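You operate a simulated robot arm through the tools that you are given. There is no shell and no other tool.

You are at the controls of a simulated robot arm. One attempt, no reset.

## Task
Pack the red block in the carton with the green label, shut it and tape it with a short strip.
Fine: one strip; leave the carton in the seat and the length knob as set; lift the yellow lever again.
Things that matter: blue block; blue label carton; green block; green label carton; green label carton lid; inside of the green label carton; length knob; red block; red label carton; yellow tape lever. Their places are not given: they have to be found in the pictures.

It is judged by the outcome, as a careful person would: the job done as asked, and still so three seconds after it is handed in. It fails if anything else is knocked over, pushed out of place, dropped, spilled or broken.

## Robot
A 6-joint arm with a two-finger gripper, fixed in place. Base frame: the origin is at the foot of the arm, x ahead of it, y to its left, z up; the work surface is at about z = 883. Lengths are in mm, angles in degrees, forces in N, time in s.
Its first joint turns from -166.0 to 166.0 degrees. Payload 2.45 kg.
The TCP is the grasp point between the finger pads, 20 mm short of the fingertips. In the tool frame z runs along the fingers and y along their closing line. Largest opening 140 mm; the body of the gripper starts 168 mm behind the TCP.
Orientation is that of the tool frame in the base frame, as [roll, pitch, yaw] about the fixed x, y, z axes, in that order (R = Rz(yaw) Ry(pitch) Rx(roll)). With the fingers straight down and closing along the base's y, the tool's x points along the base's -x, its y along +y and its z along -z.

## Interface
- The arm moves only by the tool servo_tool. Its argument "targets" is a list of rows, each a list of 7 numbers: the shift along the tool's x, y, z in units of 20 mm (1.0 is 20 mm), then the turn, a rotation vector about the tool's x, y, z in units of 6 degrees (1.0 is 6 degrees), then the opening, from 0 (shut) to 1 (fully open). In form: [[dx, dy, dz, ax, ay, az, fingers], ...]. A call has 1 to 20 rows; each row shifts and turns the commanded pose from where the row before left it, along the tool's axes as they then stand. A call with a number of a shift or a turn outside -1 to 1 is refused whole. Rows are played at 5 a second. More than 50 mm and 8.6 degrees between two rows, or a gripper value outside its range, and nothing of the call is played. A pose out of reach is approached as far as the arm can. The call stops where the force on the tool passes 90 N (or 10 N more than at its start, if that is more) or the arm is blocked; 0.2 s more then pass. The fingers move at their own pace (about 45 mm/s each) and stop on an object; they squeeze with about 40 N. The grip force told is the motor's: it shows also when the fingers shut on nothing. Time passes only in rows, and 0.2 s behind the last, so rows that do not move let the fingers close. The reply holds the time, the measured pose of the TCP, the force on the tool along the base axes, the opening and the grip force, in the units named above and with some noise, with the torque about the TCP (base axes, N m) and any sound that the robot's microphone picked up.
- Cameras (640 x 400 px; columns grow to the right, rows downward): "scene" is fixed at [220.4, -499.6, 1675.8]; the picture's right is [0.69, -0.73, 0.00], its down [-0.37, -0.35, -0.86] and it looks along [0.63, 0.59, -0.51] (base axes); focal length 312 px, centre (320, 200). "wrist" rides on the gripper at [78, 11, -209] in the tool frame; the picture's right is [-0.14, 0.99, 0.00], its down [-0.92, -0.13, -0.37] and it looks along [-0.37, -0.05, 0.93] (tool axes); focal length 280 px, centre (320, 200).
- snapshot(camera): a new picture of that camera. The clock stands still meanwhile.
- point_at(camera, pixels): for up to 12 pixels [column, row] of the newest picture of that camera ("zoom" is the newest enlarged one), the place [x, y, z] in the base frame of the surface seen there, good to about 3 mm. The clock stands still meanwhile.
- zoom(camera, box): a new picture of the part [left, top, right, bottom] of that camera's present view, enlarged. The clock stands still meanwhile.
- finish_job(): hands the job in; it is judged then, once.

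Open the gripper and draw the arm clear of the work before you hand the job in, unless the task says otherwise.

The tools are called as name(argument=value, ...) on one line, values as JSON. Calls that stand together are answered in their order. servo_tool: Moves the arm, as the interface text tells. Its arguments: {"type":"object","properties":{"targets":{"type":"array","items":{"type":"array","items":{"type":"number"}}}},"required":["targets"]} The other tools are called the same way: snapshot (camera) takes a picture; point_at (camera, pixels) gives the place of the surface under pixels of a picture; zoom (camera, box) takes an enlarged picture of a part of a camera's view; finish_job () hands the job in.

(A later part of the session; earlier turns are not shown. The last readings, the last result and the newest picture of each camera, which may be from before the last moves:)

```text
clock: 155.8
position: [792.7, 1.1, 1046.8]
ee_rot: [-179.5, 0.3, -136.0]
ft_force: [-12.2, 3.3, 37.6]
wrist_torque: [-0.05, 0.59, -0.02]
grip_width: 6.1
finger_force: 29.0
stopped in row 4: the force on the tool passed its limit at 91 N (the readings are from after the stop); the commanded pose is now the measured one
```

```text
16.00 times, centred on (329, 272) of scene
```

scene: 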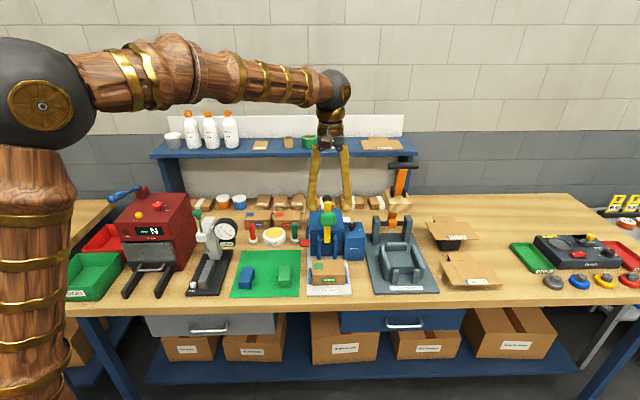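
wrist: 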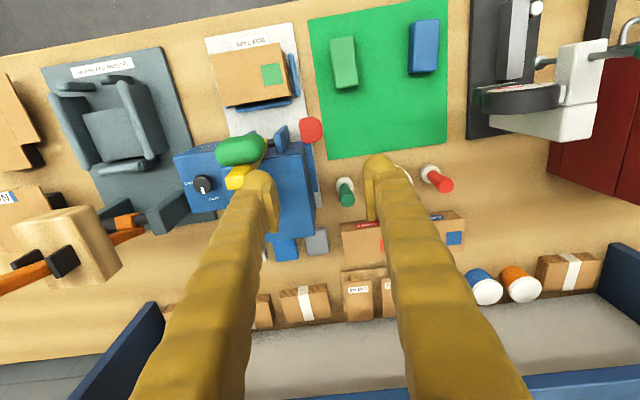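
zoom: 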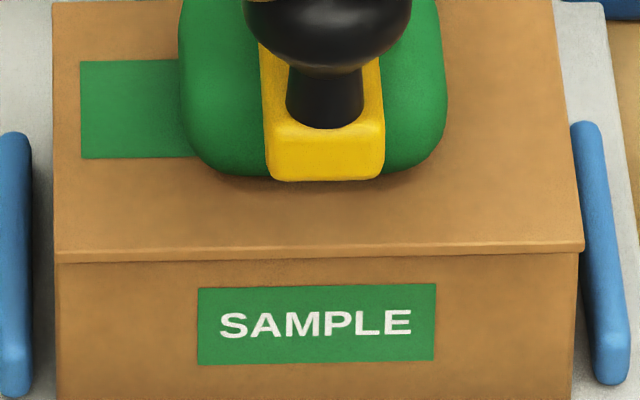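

The lid reacts only under high load, so force is not what's missing. I check the seat: the fence behind the carton and the side guides, to see whether the carton is fully home.

servo_tool(targets=[[0, 0, -0.9, 0, 0, 0, 0], [0, 0, -0.5, 0, 0, 0, 0.45], [0, 0, -0.9, 0, 0, 0, 0.45], [0, 0, -0.9, 0, 0, 0, 0.45], [0, 0, -0.9, 0, 0, 0, 0.45], [-0.5, 0, -0.9, 0, 0, 0, 0.45], [-0.9, 0, -0.9, 0, 0, 0, 0.45], [-0.9, 0, 0, 0, 0, 0, 0.45], [-0.9, 0.5, 0, 0, 0, 0, 0.45]])

snapshot(camera="wrist")

zoom(camera="wrist", box=[260, 60, 380, 200])

```text
clock: 157.8
position: [830.4, 52.1, 1163.0]
ee_rot: [-179.6, 0.2, -136.0]
ft_force: [-0.3, 0.1, 0.3]
wrist_torque: [0.0, 0.01, 0.01]
grip_width: 63.3
finger_force: 0.1
```

```text
taken
```

wrist: 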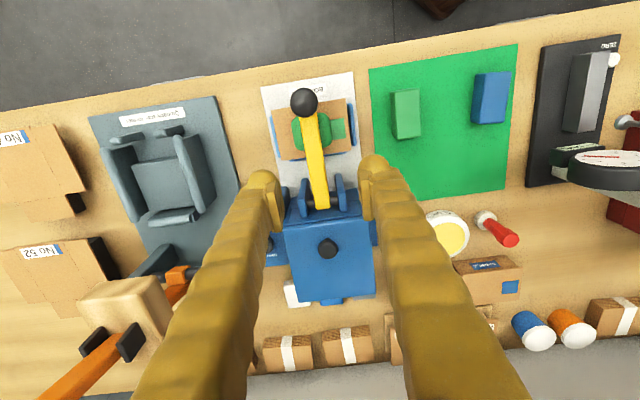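

```text
2.86 times, centred on (320, 130) of wrist
```

zoom: 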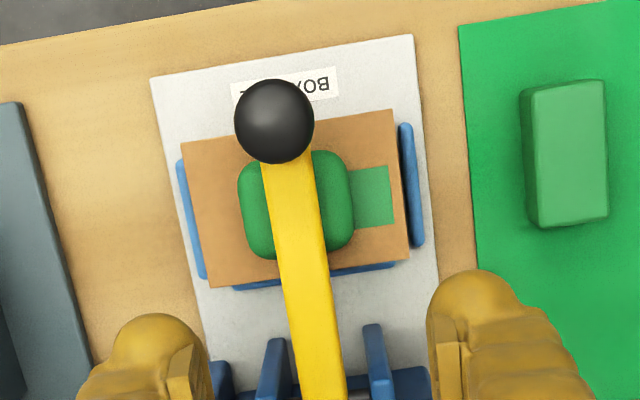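

With the arm clear and the lever down, I measure the lever's slope, pad, fence and guides.

point_at(camera="zoom", pixels=[[315, 360], [305, 300], [298, 250], [292, 200], [288, 175], [255, 235], [345, 210], [255, 286], [385, 268], [194, 240], [410, 180], [200, 270]])

zoom(camera="scene", box=[305, 235, 355, 290])

```text
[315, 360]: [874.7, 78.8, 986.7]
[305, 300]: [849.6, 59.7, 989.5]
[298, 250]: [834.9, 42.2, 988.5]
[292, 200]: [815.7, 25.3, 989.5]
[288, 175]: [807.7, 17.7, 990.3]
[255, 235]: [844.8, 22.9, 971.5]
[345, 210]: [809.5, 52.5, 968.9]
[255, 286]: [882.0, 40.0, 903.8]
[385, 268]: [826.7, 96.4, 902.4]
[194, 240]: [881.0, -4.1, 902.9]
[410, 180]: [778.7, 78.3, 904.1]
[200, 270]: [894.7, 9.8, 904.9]
```

```text
7.27 times, centred on (330, 262) of scene
```

zoom: 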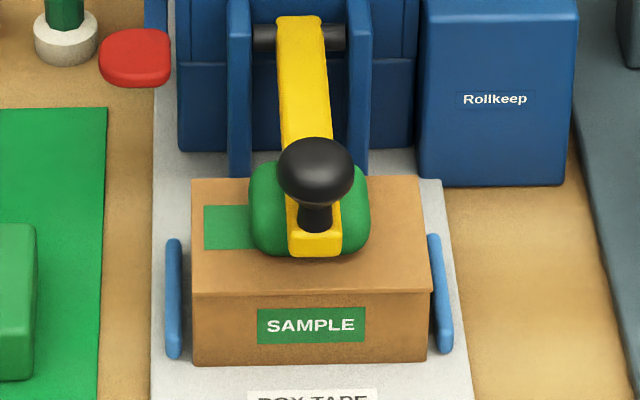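

The lever rests horizontal with the pad flat on the lid; everything is in place, so perhaps the stroke must be held at full pressure for longer. I go back over the ball with closed fingers.

servo_tool(targets=[[0.83, -0.14, 0, 0, 0, 0, 0], [0.83, -0.14, 0, 0, 0, 0, 0], [0.83, -0.14, 0, 0, 0, 0, 0], [0.82, -0.145, 0, 0, 0, 0, 0], [0, 0, 0.95, 0, 0, 0, 0], [0, 0, 0.95, 0, 0, 0, 0], [0, 0, 0.95, 0, 0, 0, 0], [0, 0, 0.95, 0, 0, 0, 0], [0, 0, 0.95, 0, 0, 0, 0], [0, 0, 0, 0, 0, 0, 0]])

zoom(camera="scene", box=[300, 200, 360, 300])

```text
clock: 160.0
position: [791.5, -1.8, 1067.9]
ee_rot: [-179.6, 0.2, -136.0]
ft_force: [0.8, 0.3, -0.4]
wrist_torque: [0.01, 0.01, 0.0]
grip_width: 0.0
finger_force: 29.1
```

```text
4.00 times, centred on (330, 250) of scene
```

zoom: 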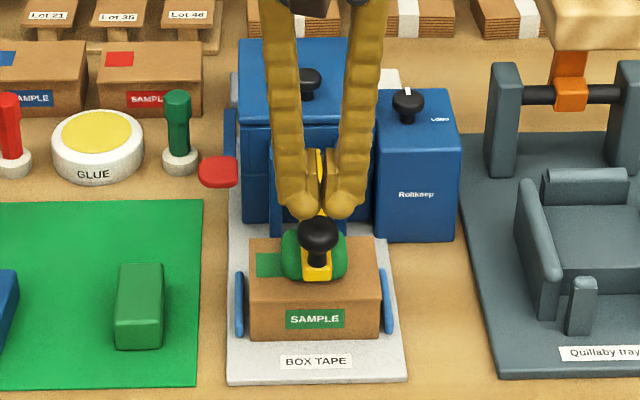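

In position above the ball. I press down 25 mm in steps and hold for three seconds.

servo_tool(targets=[[0, 0, 0.6, 0, 0, 0, 0], [0, 0, 0.3, 0, 0, 0, 0], [0, 0, 0.2, 0, 0, 0, 0], [0, 0, 0.1, 0, 0, 0, 0], [0, 0, 0.04, 0, 0, 0, 0], [0, 0, 0, 0, 0, 0, 0], [0, 0, 0, 0, 0, 0, 0], [0, 0, 0, 0, 0, 0, 0], [0, 0, 0, 0, 0, 0, 0], [0, 0, 0, 0, 0, 0, 0], [0, 0, 0, 0, 0, 0, 0], [0, 0, 0, 0, 0, 0, 0], [0, 0, 0, 0, 0, 0, 0], [0, 0, 0, 0, 0, 0, 0], [0, 0, 0, 0, 0, 0, 0], [0, 0, 0, 0, 0, 0, 0], [0, 0, 0, 0, 0, 0, 0], [0, 0, 0, 0, 0, 0, 0], [0, 0, 0, 0, 0, 0, 0]])

zoom(camera="scene", box=[312, 260, 346, 284])

```text
clock: 161.7
position: [791.5, -2.4, 1047.0]
ee_rot: [-179.4, 0.4, -136.0]
ft_force: [-11.9, 5.4, 37.4]
wrist_torque: [0.01, 0.62, -0.11]
grip_width: 5.9
finger_force: 29.2
stopped in row 8: the force on the tool passed its limit at 92 N (the readings are from after the stop); the commanded pose is now the measured one
```

```text
16.00 times, centred on (329, 272) of scene
```

zoom: 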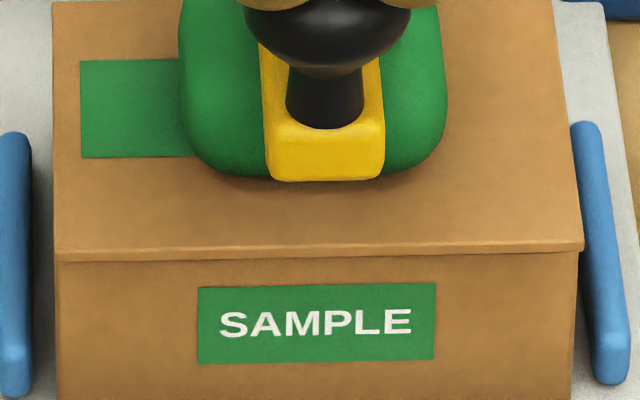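

Tripped slightly above the limit. From here I add only 1.2 mm and hold.

servo_tool(targets=[[0, 0, 0.03, 0, 0, 0, 0], [0, 0, 0, 0, 0, 0, 0], [0, 0, 0, 0, 0, 0, 0], [0, 0, 0, 0, 0, 0, 0], [0, 0, 0, 0, 0, 0, 0], [0, 0, 0, 0, 0, 0, 0], [0, 0, 0, 0, 0, 0, 0], [0, 0, 0, 0, 0, 0, 0], [0, 0, 0, 0, 0, 0, 0], [0, 0, 0, 0, 0, 0, 0], [0, 0, 0, 0, 0, 0, 0], [0, 0, 0, 0, 0, 0, 0], [0, 0, 0, 0, 0, 0, 0], [0, 0, 0, 0, 0, 0, 0], [0, 0, 0, 0, 0, 0, 0]])

zoom(camera="scene", box=[312, 260, 346, 284])

```text
clock: 162.6
position: [792.8, -2.0, 1046.7]
ee_rot: [-179.2, 0.3, -136.1]
ft_force: [-7.6, 3.3, 26.6]
wrist_torque: [-0.01, 0.43, -0.04]
grip_width: 6.2
finger_force: 29.2
stopped in row 4: the force on the tool passed its limit at 98 N (the readings are from after the stop); the commanded pose is now the measured one
```

```text
16.00 times, centred on (329, 272) of scene
```

zoom: 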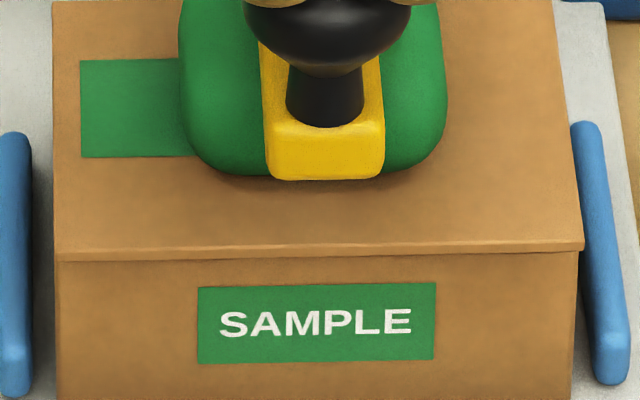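

The load creeps up because the controller keeps closing the last millimetre. I'll rise, press briskly to the deeper point reached earlier, then back the command off slightly so that it can hold there.

servo_tool(targets=[[0, 0, -0.95, 0, 0, 0, 0], [0, 0, 0, 0, 0, 0, 0], [0.05, 0, 0.55, 0, 0, 0, 0], [0.03, 0, 0.3, 0, 0, 0, 0], [0, 0, 0.3, 0, 0, 0, 0], [0, 0, -0.04, 0, 0, 0, 0], [0, 0, -0.03, 0, 0, 0, 0], [0, 0, 0, 0, 0, 0, 0], [0, 0, 0, 0, 0, 0, 0]])

zoom(camera="scene", box=[312, 260, 346, 284])

```text
clock: 164.6
position: [791.4, -4.8, 1044.9]
ee_rot: [-179.3, 0.6, -136.0]
ft_force: [-24.7, -15.0, 85.2]
wrist_torque: [-0.14, 0.93, 0.07]
grip_width: 6.2
finger_force: 29.7
```

```text
16.00 times, centred on (329, 272) of scene
```

zoom: 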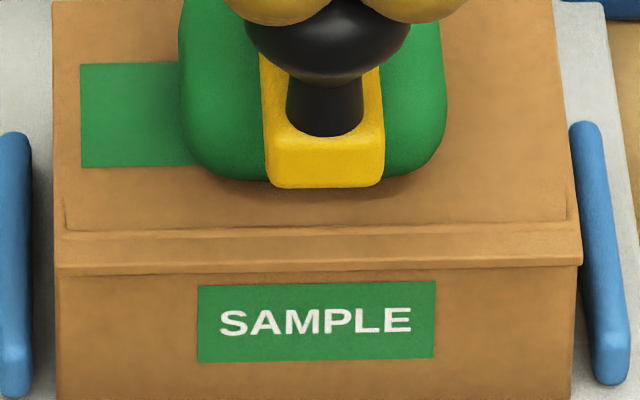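

The lever is at its deepest, 85 N. I ease the command a hair and hold there for three seconds.

servo_tool(targets=[[0, 0, -0.03, 0, 0, 0, 0], [0, 0, -0.01, 0, 0, 0, 0], [0, 0, 0, 0, 0, 0, 0], [0, 0, 0, 0, 0, 0, 0], [0, 0, 0, 0, 0, 0, 0], [0, 0, 0, 0, 0, 0, 0], [0, 0, 0, 0, 0, 0, 0], [0, 0, 0, 0, 0, 0, 0], [0, 0, 0, 0, 0, 0, 0], [0, 0, 0, 0, 0, 0, 0], [0, 0, 0, 0, 0, 0, 0], [0, 0, 0, 0, 0, 0, 0], [0, 0, 0, 0, 0, 0, 0], [0, 0, 0, 0, 0, 0, 0], [0, 0, 0, 0, 0, 0, 0]])

zoom(camera="scene", box=[312, 260, 346, 284])

point_at(camera="zoom", pixels=[[325, 165], [320, 145], [215, 130], [420, 130], [130, 200], [500, 200], [100, 100]])

```text
clock: 167.8
position: [790.9, -5.3, 1044.8]
ee_rot: [-179.3, 0.5, -136.0]
ft_force: [-1.5, -11.0, 79.8]
wrist_torque: [-0.13, 0.49, 0.03]
grip_width: 6.0
finger_force: 29.2
```

```text
16.00 times, centred on (329, 272) of scene
```

zoom: 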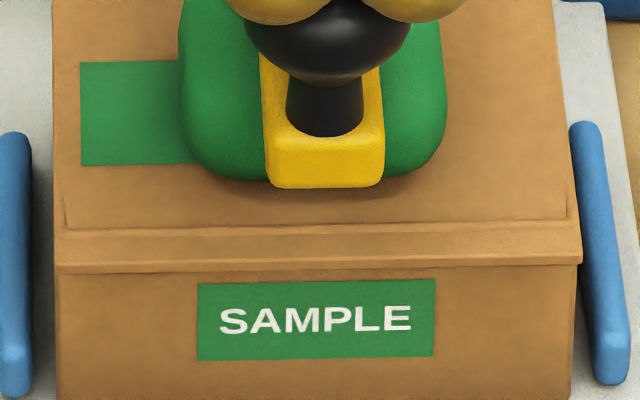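

```text
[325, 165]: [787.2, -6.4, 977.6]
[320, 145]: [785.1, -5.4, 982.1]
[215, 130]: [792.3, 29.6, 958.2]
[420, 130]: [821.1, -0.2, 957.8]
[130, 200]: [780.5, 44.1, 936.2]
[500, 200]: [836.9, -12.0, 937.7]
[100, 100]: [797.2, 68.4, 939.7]
```

No sound at full depth either. I now release and lift the lever fully again, to see whether the strip shows after this complete stroke.

servo_tool(targets=[[0, 0, -0.9, 0, 0, 0, 0], [0, 0, -0.4, 0, 0, 0, 0.45], [0, 0, 0, 0, 0, 0, 0.45], [0, 0, 0, 0, 0, 0, 0.45], [0, 0, 0, 0, 0, 0, 0.45], [0, 0, 0.9, 0, 0, 0, 0.45], [0, 0, 0.9, 0, 0, 0, 0.45], [-0.05, 0, 0.9, 0, 0, 0, 0.45]])

zoom(camera="wrist", box=[240, 100, 400, 260])

zoom(camera="scene", box=[312, 260, 346, 290])

```text
clock: 169.6
position: [790.9, -4.0, 1015.8]
ee_rot: [-179.4, 0.4, -136.1]
ft_force: [0.2, -0.5, -1.1]
wrist_torque: [-0.01, -0.01, -0.01]
grip_width: 62.9
finger_force: 0.0
```

```text
2.50 times, centred on (320, 180) of wrist
```

zoom: 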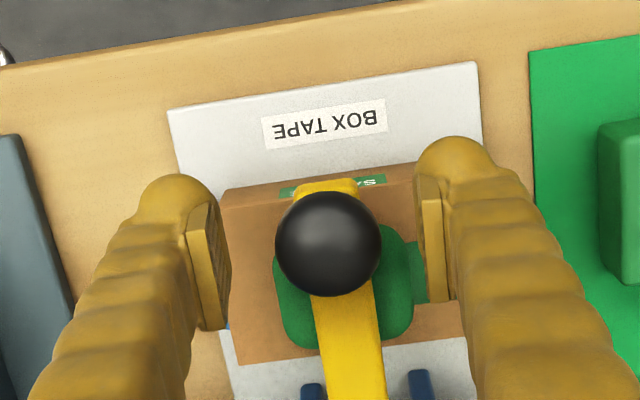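

```text
13.33 times, centred on (329, 275) of scene
```

zoom: 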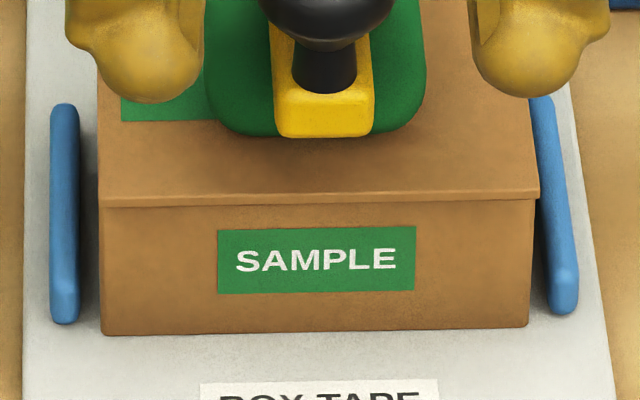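

The carton slid a few millimetres back toward its fence, still in the seat. I grip the ball and lift the lever fully.

servo_tool(targets=[[-0.05, 0.12, 0, 0, 0, 0, 0.3], [0, 0, 0, 0, 0, 0, 0.17], [0, 0, 0, 0, 0, 0, 0.17], [0, 0, 0, 0, 0, 0, 0.17], [0, 0, 0, 0, 0, 0, 0.17], [-0.195, 0, -0.74, 0, 0, 0, 0.17], [-0.265, 0, -0.715, 0, 0, 0, 0.17], [-0.34, 0, -0.685, 0, 0, 0, 0.17], [-0.41, 0, -0.645, 0, 0, 0, 0.17], [-0.48, 0, -0.595, 0, 0, 0, 0.17], [-0.535, 0, -0.545, 0, 0, 0, 0.17], [-0.59, 0, -0.49, 0, 0, 0, 0.17], [-0.635, 0, -0.42, 0, 0, 0, 0.17]])

servo_tool(targets=[[-0.68, 0, -0.355, 0, 0, 0, 0.17], [-0.71, 0, -0.28, 0, 0, 0, 0.17], [-0.735, 0, -0.2, 0, 0, 0, 0.17], [-0.755, 0, -0.13, 0, 0, 0, 0.17], [-0.76, 0, -0.045, 0, 0, 0, 0.17], [-0.765, 0, 0.035, 0, 0, 0, 0.17], [-0.755, 0, 0.11, 0, 0, 0, 0.17], [-0.74, 0, 0.195, 0, 0, 0, 0.17], [-0.36, 0, 0.1, 0, 0, 0, 0.17]])

zoom(camera="scene", box=[300, 190, 360, 300])

zoom(camera="scene", box=[312, 250, 346, 290])

```text
clock: 172.4
position: [839.3, 46.9, 1113.6]
ee_rot: [-179.5, 0.2, -136.0]
ft_force: [-7.4, 15.1, -29.4]
wrist_torque: [-0.97, 1.05, 0.18]
grip_width: 30.7
finger_force: 44.6
```

```text
clock: 174.4
position: [926.0, 133.3, 1126.0]
ee_rot: [-179.6, 0.0, -136.1]
ft_force: [-16.1, 4.6, 4.6]
wrist_torque: [0.08, -0.13, 0.44]
grip_width: 31.6
finger_force: 45.0
stopped in row 9: the force on the tool passed its limit at 97 N (the readings are from after the stop); the commanded pose is now the measured one
```

```text
3.64 times, centred on (330, 245) of scene
```

zoom: 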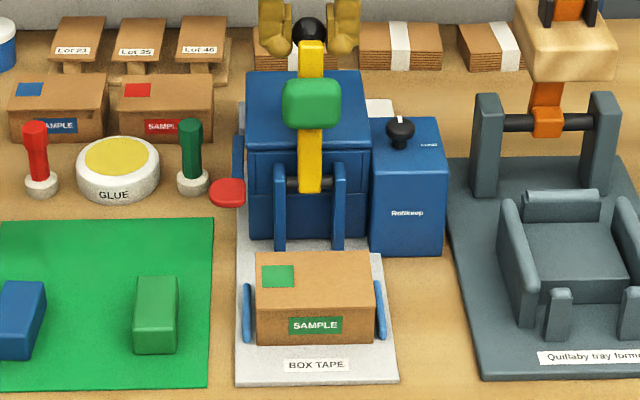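

```text
10.00 times, centred on (329, 270) of scene
```

zoom: 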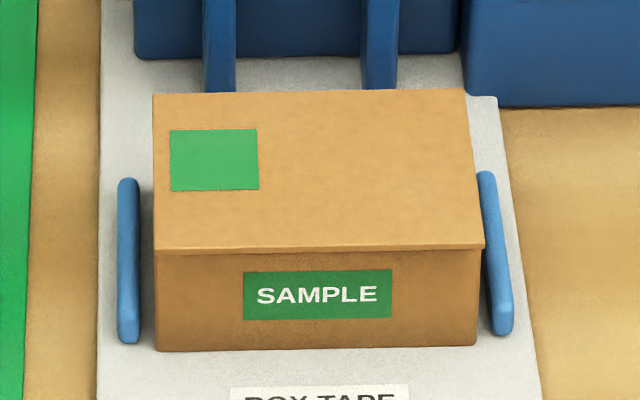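

Still no strip, though the lever is now firmly at its upper stop. I release the ball, rise, and take a closer look at the red paddle's arm and where it is attached.

servo_tool(targets=[[0, 0, 0, 0, 0, 0, 0.35], [0, 0, 0, 0, 0, 0, 0.5], [0, 0, -0.8, 0, 0, 0, 0.5], [0, 0, -0.95, 0, 0, 0, 0.5], [0, 0, -0.95, 0, 0, 0, 0.5], [0, 0, -0.95, 0, 0, 0, 0.5]])

zoom(camera="wrist", box=[320, 60, 420, 200])

zoom(camera="scene", box=[300, 215, 325, 250])

```text
clock: 175.8
position: [926.3, 134.4, 1198.6]
ee_rot: [-179.6, 0.1, -136.0]
ft_force: [1.1, -0.3, 0.3]
wrist_torque: [-0.01, -0.01, 0.0]
grip_width: 69.9
finger_force: 0.1
```

```text
2.86 times, centred on (370, 130) of wrist
```

zoom: 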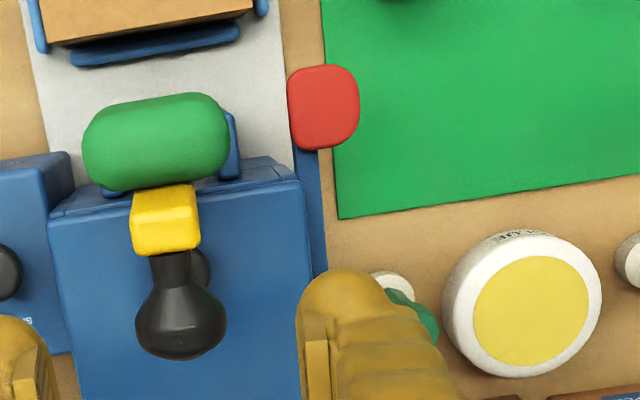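

```text
11.43 times, centred on (312, 232) of scene
```

zoom: 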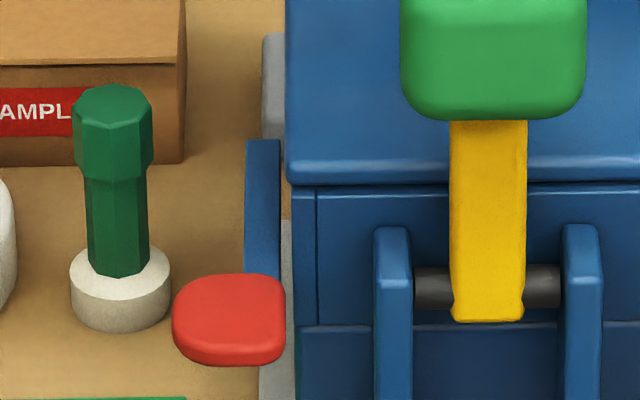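

The paddle looks like a hinged press-paddle. As nothing came from the lever alone, I'll test gently whether this paddle moves: first go above its red end with closed fingers.

servo_tool(targets=[[0.674, 0.89, 0, 0, 0, 0, 0], [0.674, 0.89, 0, 0, 0, 0, 0], [0.674, 0.89, 0, 0, 0, 0, 0], [0.674, 0.89, 0, 0, 0, 0, 0], [0.674, 0.89, 0, 0, 0, 0, 0], [0, 0, 0.95, 0, 0, 0, 0], [0, 0, 0.95, 0, 0, 0, 0], [0, 0, 0.95, 0, 0, 0, 0], [0, 0, 0.95, 0, 0, 0, 0], [0, 0, 0.95, 0, 0, 0, 0], [0, 0, 0.95, 0, 0, 0, 0], [0, 0, 0.95, 0, 0, 0, 0]])

snapshot(camera="wrist")

zoom(camera="scene", box=[280, 180, 360, 280])

```text
clock: 178.4
position: [816.6, 149.7, 1064.4]
ee_rot: [-179.6, 0.0, -136.0]
ft_force: [0.6, -0.9, 0.1]
wrist_torque: [0.02, 0.02, -0.01]
grip_width: 0.3
finger_force: 29.1
```

```text
taken
```

wrist: 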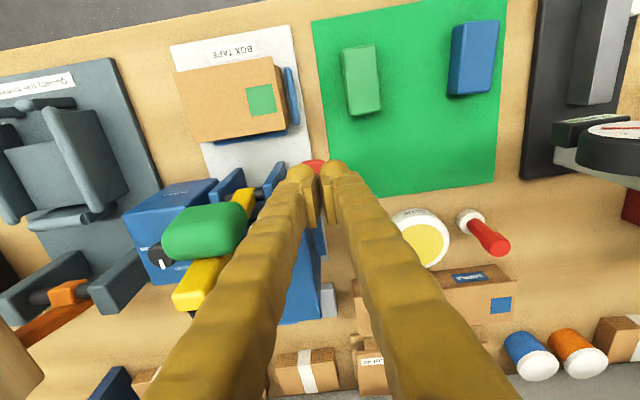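

```text
4.00 times, centred on (320, 230) of scene
```

zoom: 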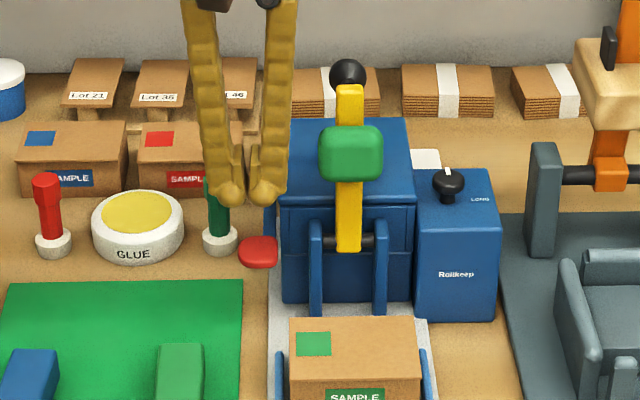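

The closed fingers are above the red paddle (tips ~65 mm over it). I descend and touch it very gently, watching the force.

servo_tool(targets=[[0, 0, 0.9, 0, 0, 0, 0], [0, 0, 0.9, 0, 0, 0, 0], [0, 0, 0.9, 0, 0, 0, 0]])

zoom(camera="scene", box=[290, 205, 340, 255])

zoom(camera="wrist", box=[260, 110, 380, 230])

```text
clock: 179.2
position: [817.1, 150.9, 1010.2]
ee_rot: [-179.6, 0.1, -135.9]
ft_force: [0.1, -0.1, 0.9]
wrist_torque: [0.03, -0.01, -0.04]
grip_width: 0.1
finger_force: 29.3
```

```text
8.00 times, centred on (315, 230) of scene
```

zoom: 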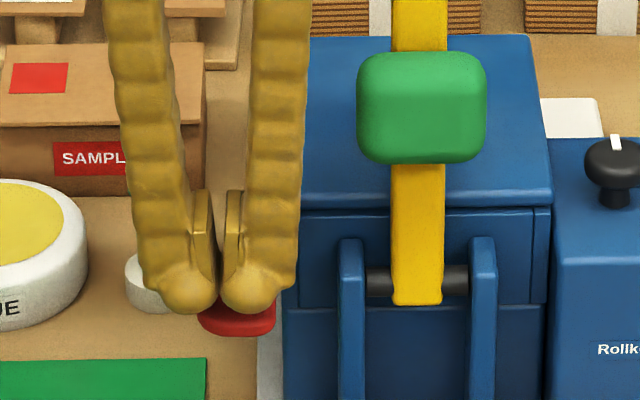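

```text
3.33 times, centred on (320, 170) of wrist
```

zoom: 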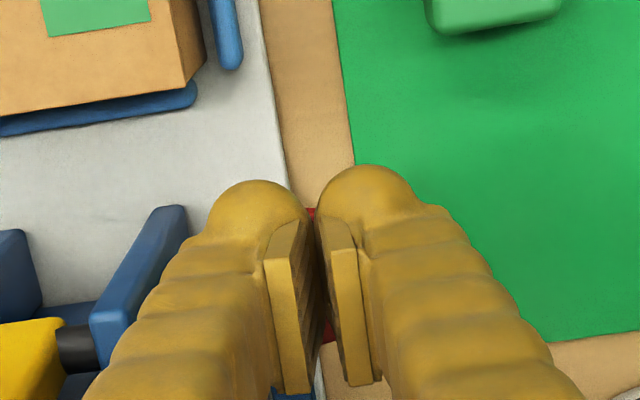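

The tips are ~10 mm above the paddle. I lower in 2–4 mm steps to feel for contact.

servo_tool(targets=[[0, 0, 0.3, 0, 0, 0, 0], [0, 0, 0.2, 0, 0, 0, 0], [0, 0, 0.15, 0, 0, 0, 0]])

zoom(camera="scene", box=[290, 205, 340, 255])

```text
clock: 180.0
position: [816.6, 149.5, 997.2]
ee_rot: [-179.6, 0.1, -136.1]
ft_force: [-0.4, -0.7, 0.2]
wrist_torque: [0.02, -0.02, -0.03]
grip_width: 0.1
finger_force: 28.9
```

```text
8.00 times, centred on (315, 230) of scene
```

zoom: 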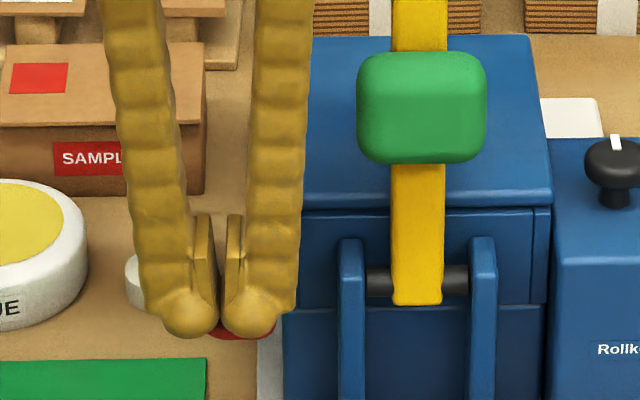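

No force yet with the tips at paddle height; it may yield freely. I go 10 mm further, still gently.

servo_tool(targets=[[0, 0, 0.2, 0, 0, 0, 0], [0, 0, 0.2, 0, 0, 0, 0], [0, 0, 0.15, 0, 0, 0, 0]])

zoom(camera="scene", box=[290, 205, 340, 255])

zoom(camera="wrist", box=[260, 110, 380, 230])

```text
clock: 180.8
position: [817.1, 149.1, 985.7]
ee_rot: [-179.6, 0.1, -136.0]
ft_force: [0.1, -0.4, 1.5]
wrist_torque: [0.0, -0.03, -0.04]
grip_width: 0.0
finger_force: 28.6
```

```text
8.00 times, centred on (315, 230) of scene
```

zoom: 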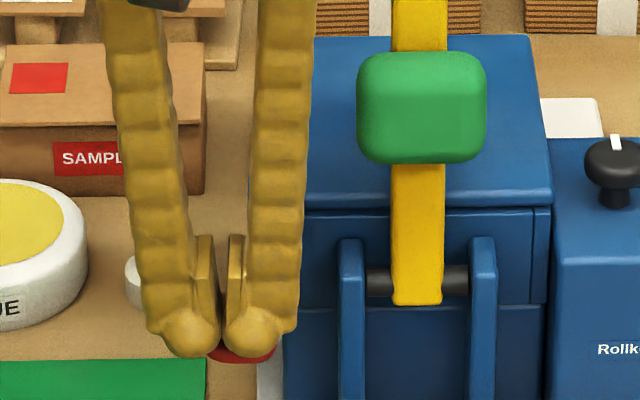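

```text
3.33 times, centred on (320, 170) of wrist
```

zoom: 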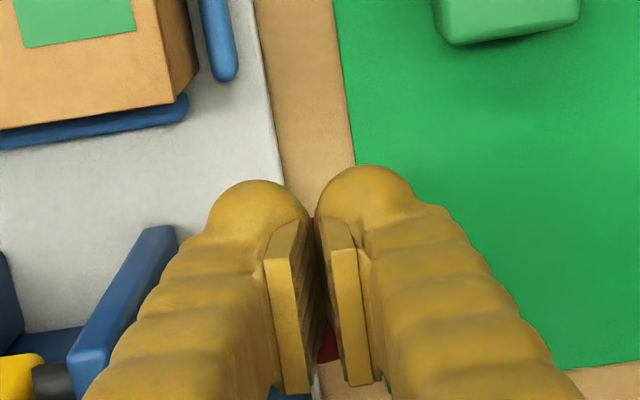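

The paddle does move, on a weak spring (1.5 N): it is a real control. I continue pressing it down in small steps, listening for a sound.

servo_tool(targets=[[0, 0, 0.25, 0, 0, 0, 0], [0, 0, 0.25, 0, 0, 0, 0], [0, 0, 0.25, 0, 0, 0, 0]])

zoom(camera="scene", box=[290, 205, 340, 265])

```text
clock: 181.6
position: [816.8, 150.4, 971.6]
ee_rot: [-179.6, 0.1, -136.0]
ft_force: [-1.2, 0.3, 1.8]
wrist_torque: [0.05, -0.01, 0.0]
grip_width: 0.1
finger_force: 29.1
```

```text
6.67 times, centred on (315, 235) of scene
```

zoom: 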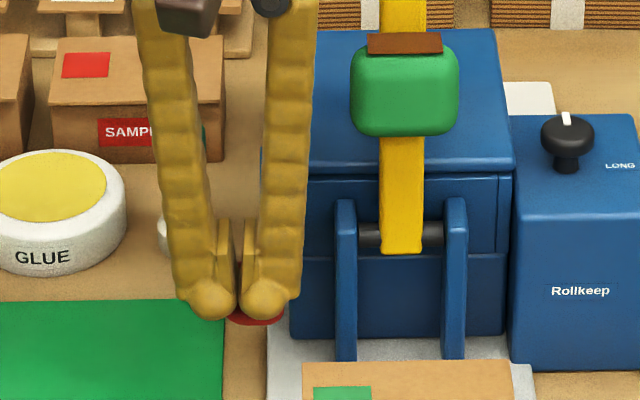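

A brown strip has appeared on the green pad (at (405,43)): the paddle feeds one strip. I lift straight off the paddle and check.

servo_tool(targets=[[0, 0, -0.4, 0, 0, 0, 0], [0, 0, -0.8, 0, 0, 0, 0], [0, 0, -0.95, 0, 0, 0, 0], [0, 0, -0.95, 0, 0, 0, 0], [0, 0, -0.95, 0, 0, 0, 0], [0, 0, -0.95, 0, 0, 0, 0], [0, 0, -0.95, 0, 0, 0, 0], [0, 0, -0.95, 0, 0, 0, 0], [0, 0, -0.95, 0, 0, 0, 0], [0, 0, -0.95, 0, 0, 0, 0], [0, 0, -0.95, 0, 0, 0, 0], [0, 0, -0.95, 0, 0, 0, 0]])

zoom(camera="scene", box=[290, 195, 360, 295])

zoom(camera="scene", box=[305, 205, 345, 245])

snapshot(camera="wrist")

```text
clock: 184.2
position: [816.2, 149.9, 1185.2]
ee_rot: [-179.6, 0.0, -135.9]
ft_force: [0.4, -1.2, -0.4]
wrist_torque: [-0.02, 0.0, -0.01]
grip_width: 0.0
finger_force: 29.5
```

```text
4.00 times, centred on (325, 245) of scene
```

zoom: 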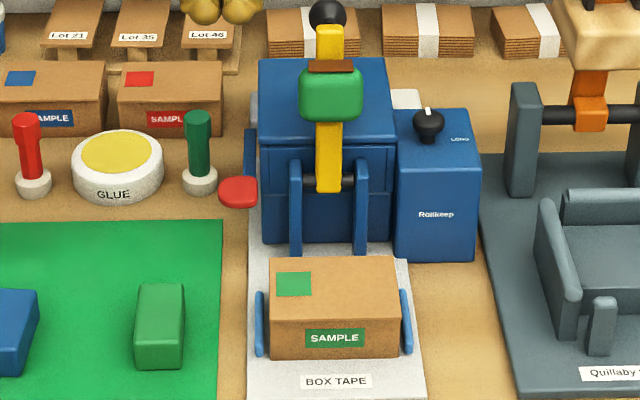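

```text
10.00 times, centred on (325, 225) of scene
```

zoom: 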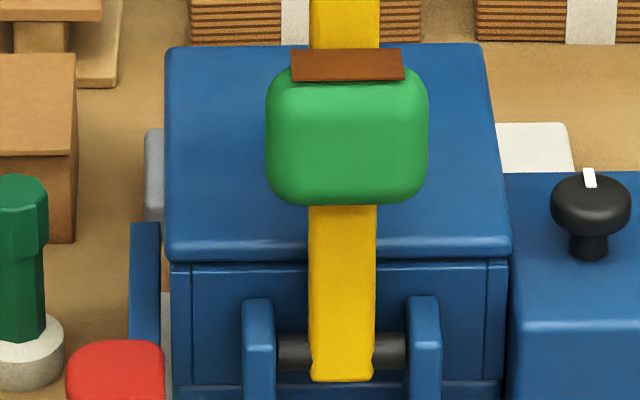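

```text
taken
```

wrist: 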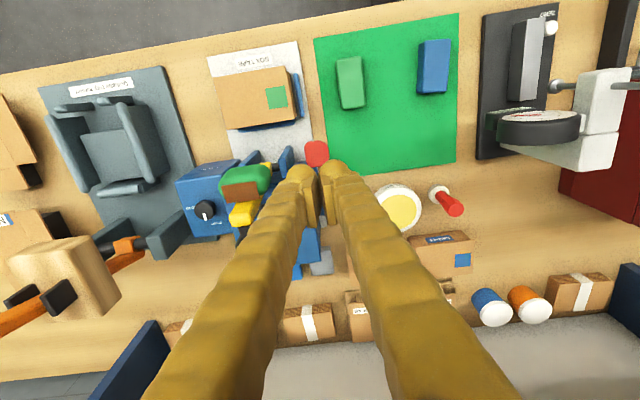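

The strip waits on the pad and the paddle has sprung back. Before pressing I re-measure the carton, since it slid back slightly.

zoom(camera="scene", box=[308, 250, 350, 292])

point_at(camera="zoom", pixels=[[150, 236], [300, 234], [470, 230], [155, 330], [300, 330], [460, 325], [160, 300], [455, 300], [150, 100], [300, 95], [440, 92], [300, 280]])

zoom(camera="wrist", box=[200, 40, 310, 150])

point_at(camera="zoom", pixels=[[110, 150], [340, 110], [130, 300], [370, 250], [250, 320], [330, 300], [390, 180], [100, 240], [385, 120], [400, 230]])

```text
9.52 times, centred on (329, 271) of scene
```

zoom: 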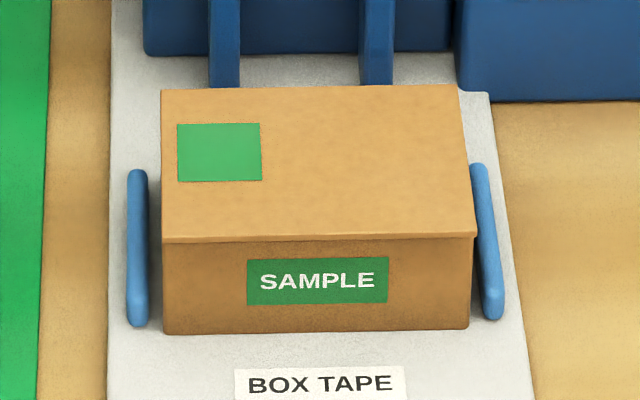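

```text
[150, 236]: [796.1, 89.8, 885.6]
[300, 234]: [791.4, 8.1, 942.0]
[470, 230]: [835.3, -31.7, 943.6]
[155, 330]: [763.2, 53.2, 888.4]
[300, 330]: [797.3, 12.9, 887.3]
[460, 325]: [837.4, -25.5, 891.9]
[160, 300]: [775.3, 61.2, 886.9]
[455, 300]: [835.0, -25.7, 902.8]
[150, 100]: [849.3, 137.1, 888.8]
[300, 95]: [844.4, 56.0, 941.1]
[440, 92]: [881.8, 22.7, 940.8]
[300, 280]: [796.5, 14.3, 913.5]
```

```text
3.64 times, centred on (255, 95) of wrist
```

zoom: 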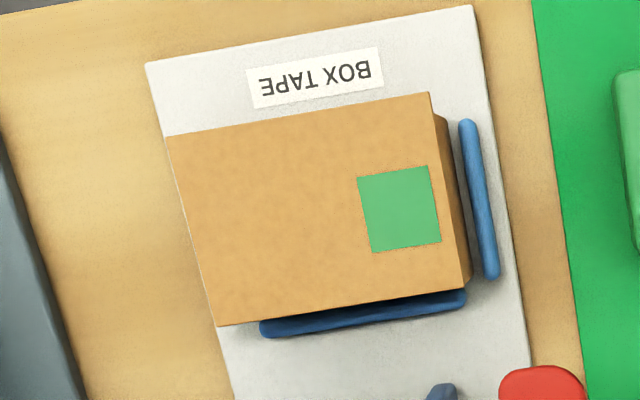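

```text
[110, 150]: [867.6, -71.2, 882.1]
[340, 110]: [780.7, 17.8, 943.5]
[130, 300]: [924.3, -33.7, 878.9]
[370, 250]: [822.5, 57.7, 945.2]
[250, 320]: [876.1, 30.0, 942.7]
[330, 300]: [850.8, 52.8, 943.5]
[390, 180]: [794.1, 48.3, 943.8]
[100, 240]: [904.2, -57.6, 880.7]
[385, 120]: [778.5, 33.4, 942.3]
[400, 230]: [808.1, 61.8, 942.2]
```

The carton has moved just ~2 mm and sits properly between the guides. Now I go back to the lever's ball for the real press.

servo_tool(targets=[[-0.69, -0.875, -0.2, 0, 0, 0, 0.2], [-0.69, -0.875, 0, 0, 0, 0, 0.35], [-0.69, -0.875, 0, 0, 0, 0, 0.5], [-0.69, -0.875, 0, 0, 0, 0, 0.5], [-0.69, -0.875, 0, 0, 0, 0, 0.5], [0, 0, 0, 0, 0, 0, 0.5], [0, 0, 0.9, 0, 0, 0, 0.5], [0, 0, 0.9, 0, 0, 0, 0.5], [0, 0, 0.9, 0, 0, 0, 0.5], [0, 0, 0.6, 0, 0, 0, 0.5]])

zoom(camera="wrist", box=[240, 100, 400, 260])

```text
clock: 186.4
position: [927.9, 134.9, 1123.3]
ee_rot: [-179.7, 0.0, -136.1]
ft_force: [0.6, 0.2, 0.7]
wrist_torque: [0.01, -0.03, 0.02]
grip_width: 70.1
finger_force: 0.1
```

```text
2.50 times, centred on (320, 180) of wrist
```

zoom: 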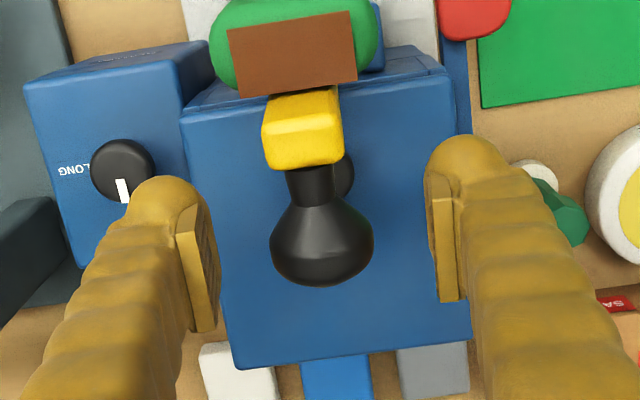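

The brown strip lies on the pad's top. I centre on the ball, grip it and swing the lever forward.

servo_tool(targets=[[-0.1, 0, 0, 0, 0, 0, 0.3], [0, 0, 0, 0, 0, 0, 0.17], [0, 0, 0, 0, 0, 0, 0.17], [0, 0, 0, 0, 0, 0, 0.17], [0, 0, 0, 0, 0, 0, 0.17], [0.755, -0.02, -0.2, 0, 0, 0, 0.17], [0.75, -0.02, -0.16, 0, 0, 0, 0.17], [0.765, -0.02, -0.085, 0, 0, 0, 0.17], [0.77, 0, 0, 0, 0, 0, 0.17]])

zoom(camera="wrist", box=[240, 100, 400, 260])

```text
clock: 188.4
position: [884.8, 92.6, 1130.0]
ee_rot: [-179.8, -0.1, -135.9]
ft_force: [14.6, 0.7, -25.7]
wrist_torque: [0.97, -0.84, 0.23]
grip_width: 31.4
finger_force: 44.9
```

```text
2.50 times, centred on (320, 180) of wrist
```

zoom: 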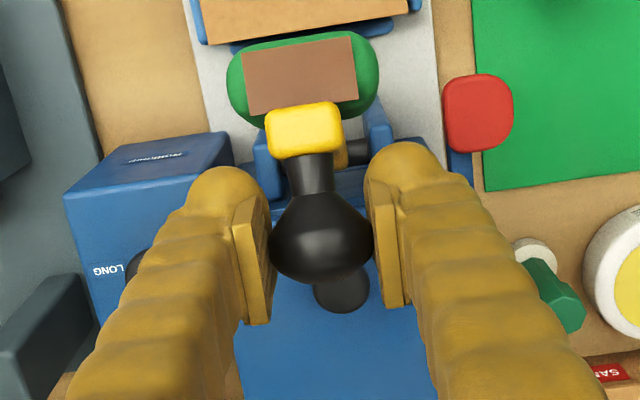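

The strip rides along on the pad. I continue the swing.

servo_tool(targets=[[0.765, 0, 0.075, 0, 0, 0, 0.17], [0.755, 0, 0.16, 0, 0, 0, 0.17], [0.73, 0, 0.235, 0, 0, 0, 0.17], [0.705, 0, 0.31, 0, 0, 0, 0.17], [0.665, 0, 0.38, 0, 0, 0, 0.17], [0.625, 0, 0.45, 0, 0, 0, 0.17], [0.575, 0, 0.515, 0, 0, 0, 0.17], [0.515, 0, 0.57, 0, 0, 0, 0.17]])

zoom(camera="wrist", box=[240, 100, 400, 260])

zoom(camera="scene", box=[300, 200, 360, 295])

```text
clock: 190.2
position: [808.3, 16.7, 1079.6]
ee_rot: [-179.5, 0.1, -136.0]
ft_force: [23.0, -38.1, 22.4]
wrist_torque: [1.04, -1.0, -0.66]
grip_width: 30.5
finger_force: 45.2
```

```text
2.50 times, centred on (320, 180) of wrist
```

zoom: 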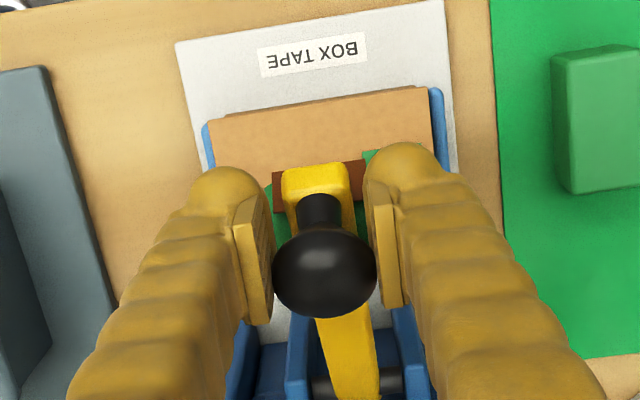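

```text
4.21 times, centred on (330, 248) of scene
```

zoom: 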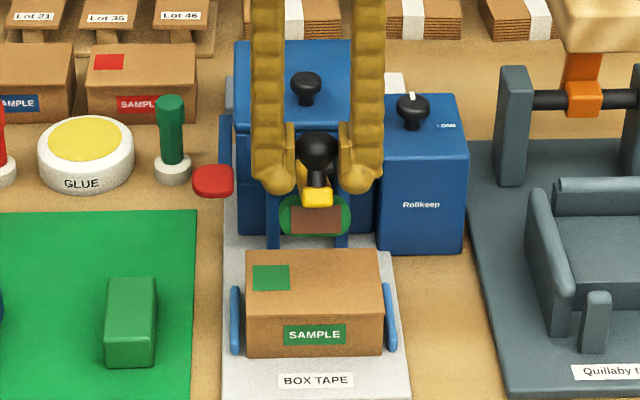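

Strip visible on the pad's end. I ease sideways and continue to the bottom.

servo_tool(targets=[[0.455, -0.06, 0.62, 0, 0, 0, 0.17], [0.385, -0.03, 0.665, 0, 0, 0, 0.17], [0.32, 0, 0.7, 0, 0, 0, 0.17], [0.22, 0, 0.72, 0, 0, 0, 0.17], [0.1, 0, 0.45, 0, 0, 0, 0.17], [0.05, 0, 0.3, 0, 0, 0, 0.17]])

zoom(camera="scene", box=[312, 245, 346, 290])

```text
clock: 191.6
position: [787.8, -3.9, 1008.7]
ee_rot: [-179.7, 0.1, -136.0]
ft_force: [-10.4, -26.7, 17.3]
wrist_torque: [1.38, -0.98, -0.16]
grip_width: 30.4
finger_force: 45.3
```

```text
8.89 times, centred on (329, 268) of scene
```

zoom: 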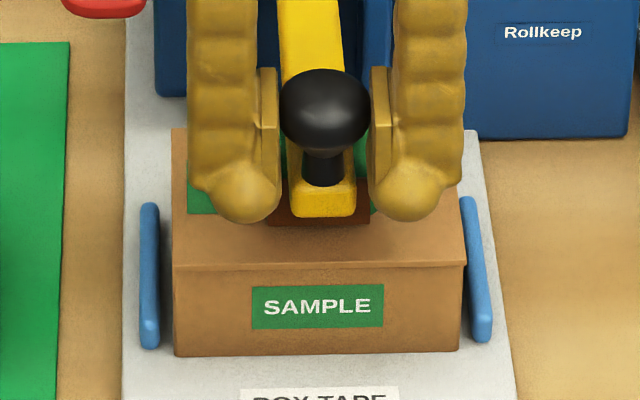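

Near the bottom. I press on in small steps until contact force shows.

servo_tool(targets=[[0.03, 0, 0.3, 0, 0, 0, 0.17], [0.02, 0, 0.3, 0, 0, 0, 0.17], [0, 0, 0.1, 0, 0, 0, 0.17]])

zoom(camera="scene", box=[312, 245, 346, 290])

```text
clock: 192.4
position: [788.7, -2.9, 997.8]
ee_rot: [-179.5, 0.2, -136.0]
ft_force: [1.2, -4.5, 48.7]
wrist_torque: [0.35, -0.24, -0.06]
grip_width: 30.4
finger_force: 45.0
```

```text
8.89 times, centred on (329, 268) of scene
```

zoom: 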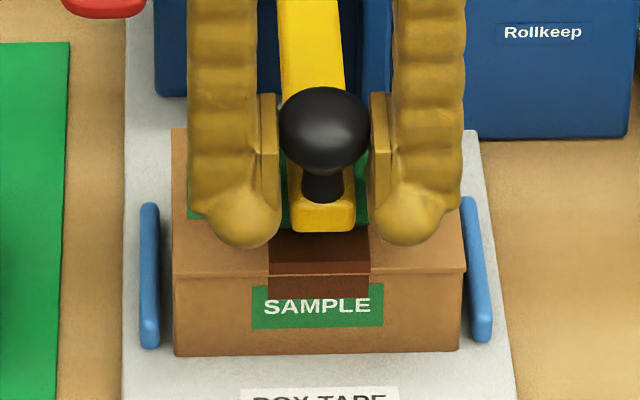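

The strip now runs over the lid's front edge and down the front face. I regrip the ball at its centre to lift the lever.

servo_tool(targets=[[0, 0, 0, 0, 0, 0, 0.35], [0, 0, -0.5, 0, 0, 0, 0.4], [-0.05, 0, -0.35, 0, 0, 0, 0.4], [0, 0, 0, 0, 0, 0, 0.17], [0, 0, 0, 0, 0, 0, 0.17], [0, 0, 0, 0, 0, 0, 0.17], [0, 0, 0, 0, 0, 0, 0.17]])

zoom(camera="scene", box=[312, 245, 346, 290])

zoom(camera="wrist", box=[240, 100, 400, 260])

```text
clock: 194.0
position: [789.1, -4.9, 1012.7]
ee_rot: [-179.6, 0.1, -136.0]
ft_force: [1.8, -0.6, 0.7]
wrist_torque: [0.25, 0.09, -0.04]
grip_width: 30.2
finger_force: 45.1
```

```text
8.89 times, centred on (329, 268) of scene
```

zoom: 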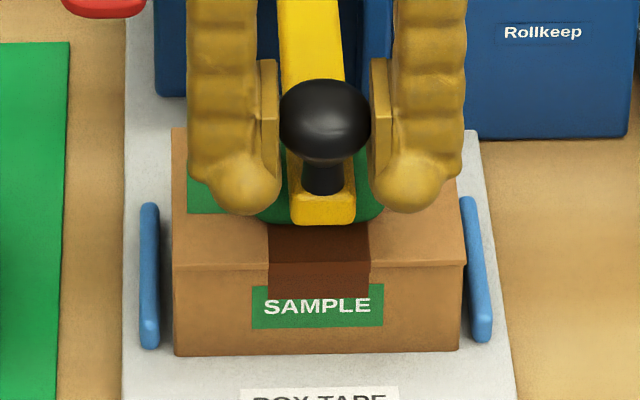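

```text
2.50 times, centred on (320, 180) of wrist
```

zoom: 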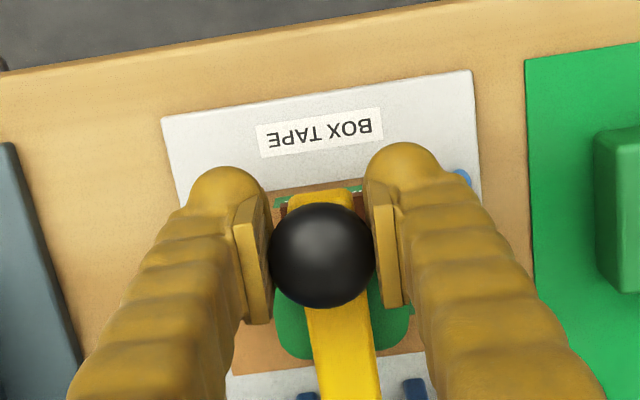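

Ball gripped at its centre, tape in place. I lift the lever along the arc.

servo_tool(targets=[[-0.195, 0, -0.74, 0, 0, 0, 0.17], [-0.265, 0, -0.715, 0, 0, 0, 0.17], [-0.34, 0, -0.685, 0, 0, 0, 0.17], [-0.41, 0, -0.645, 0, 0, 0, 0.17], [-0.48, 0, -0.595, 0, 0, 0, 0.17], [-0.535, 0, -0.545, 0, 0, 0, 0.17], [-0.59, 0, -0.49, 0, 0, 0, 0.17], [-0.635, 0, -0.42, 0, 0, 0, 0.17]])

servo_tool(targets=[[-0.68, 0.02, -0.355, 0, 0, 0, 0.17], [-0.71, 0.02, -0.28, 0, 0, 0, 0.17], [-0.735, 0.02, -0.2, 0, 0, 0, 0.17], [-0.755, 0, -0.13, 0, 0, 0, 0.17], [-0.76, 0, -0.045, 0, 0, 0, 0.17], [-0.765, 0, 0.035, 0, 0, 0, 0.17], [-0.755, 0, 0.11, 0, 0, 0, 0.17], [-0.72, 0, 0.195, 0, 0, 0, 0.17]])

zoom(camera="scene", box=[300, 190, 360, 300])

zoom(camera="wrist", box=[240, 60, 400, 260])

```text
clock: 195.8
position: [837.4, 46.1, 1108.8]
ee_rot: [-179.7, 0.1, -136.0]
ft_force: [-12.1, 13.5, -21.8]
wrist_torque: [-1.15, 0.83, 0.19]
grip_width: 30.8
finger_force: 44.8
```

```text
clock: 197.6
position: [920.6, 129.1, 1123.7]
ee_rot: [-179.6, 0.2, -136.0]
ft_force: [-23.1, 18.6, 7.9]
wrist_torque: [-0.62, 0.64, 0.68]
grip_width: 30.5
finger_force: 44.8
```

```text
3.64 times, centred on (330, 245) of scene
```

zoom: 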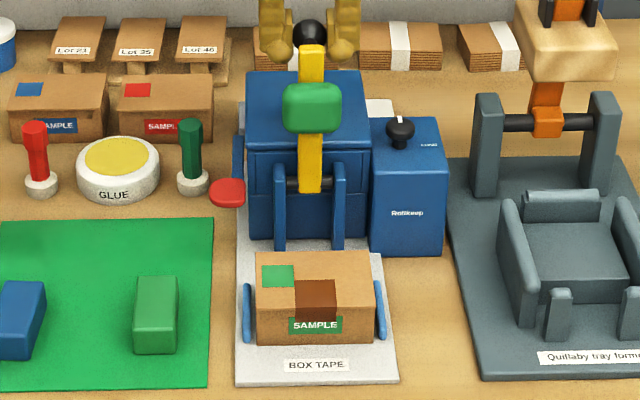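

```text
2.00 times, centred on (320, 160) of wrist
```

zoom: 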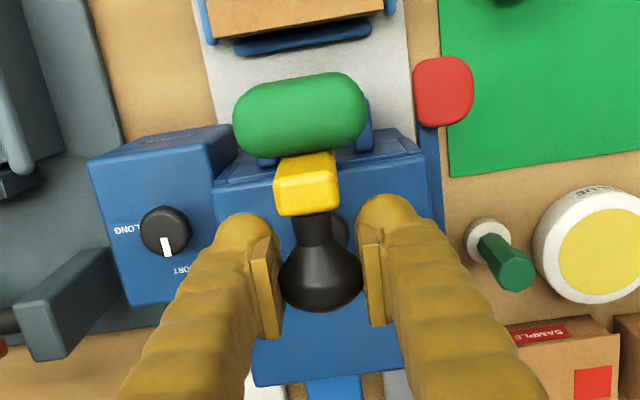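

One strip is on the carton and the lever is almost fully up. I push it the last few millimetres to its rest, then release and rise.

servo_tool(targets=[[-0.2, 0, 0.06, 0, 0, 0, 0.17], [-0.15, 0, 0.05, 0, 0, 0, 0.17]])

servo_tool(targets=[[0, 0, 0, 0, 0, 0, 0.35], [0, 0, 0, 0, 0, 0, 0.5], [0, 0, -0.8, 0, 0, 0, 0.5], [0, 0, -0.95, 0, 0, 0, 0.5], [0, 0, -0.95, 0, 0, 0, 0.5], [0, 0, -0.95, 0, 0, 0, 0.5], [0, 0, -0.95, 0, 0, 0, 0.5], [0, 0, -0.95, 0, 0, 0, 0.5], [0, 0, -0.95, 0, 0, 0, 0.5]])

zoom(camera="scene", box=[290, 180, 370, 300])

zoom(camera="scene", box=[312, 250, 346, 290])

```text
clock: 198.2
position: [923.8, 132.5, 1121.5]
ee_rot: [-179.6, 0.2, -135.9]
ft_force: [-32.0, 24.4, 10.3]
wrist_torque: [-0.8, 0.82, 0.76]
grip_width: 30.6
finger_force: 45.3
```

```text
clock: 200.2
position: [924.8, 133.8, 1251.9]
ee_rot: [-179.6, 0.2, -136.0]
ft_force: [0.3, 0.5, 1.3]
wrist_torque: [-0.01, 0.03, 0.03]
grip_width: 70.0
finger_force: 0.0
```

```text
3.33 times, centred on (330, 240) of scene
```

zoom: 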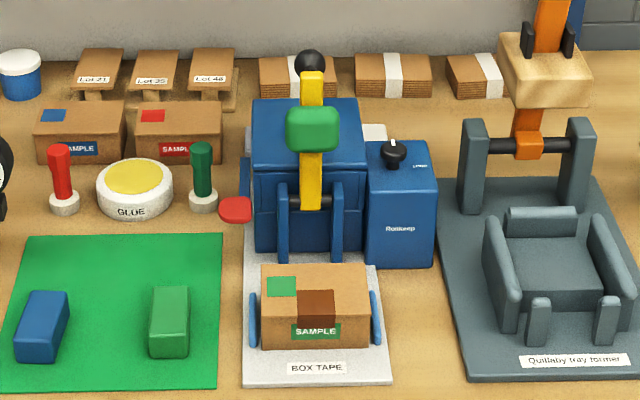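

```text
10.00 times, centred on (329, 270) of scene
```

zoom: 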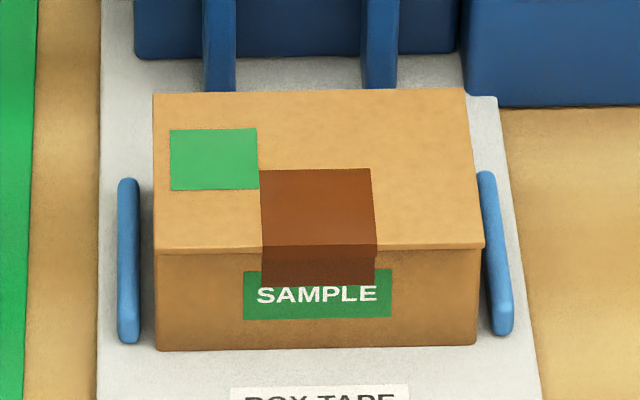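

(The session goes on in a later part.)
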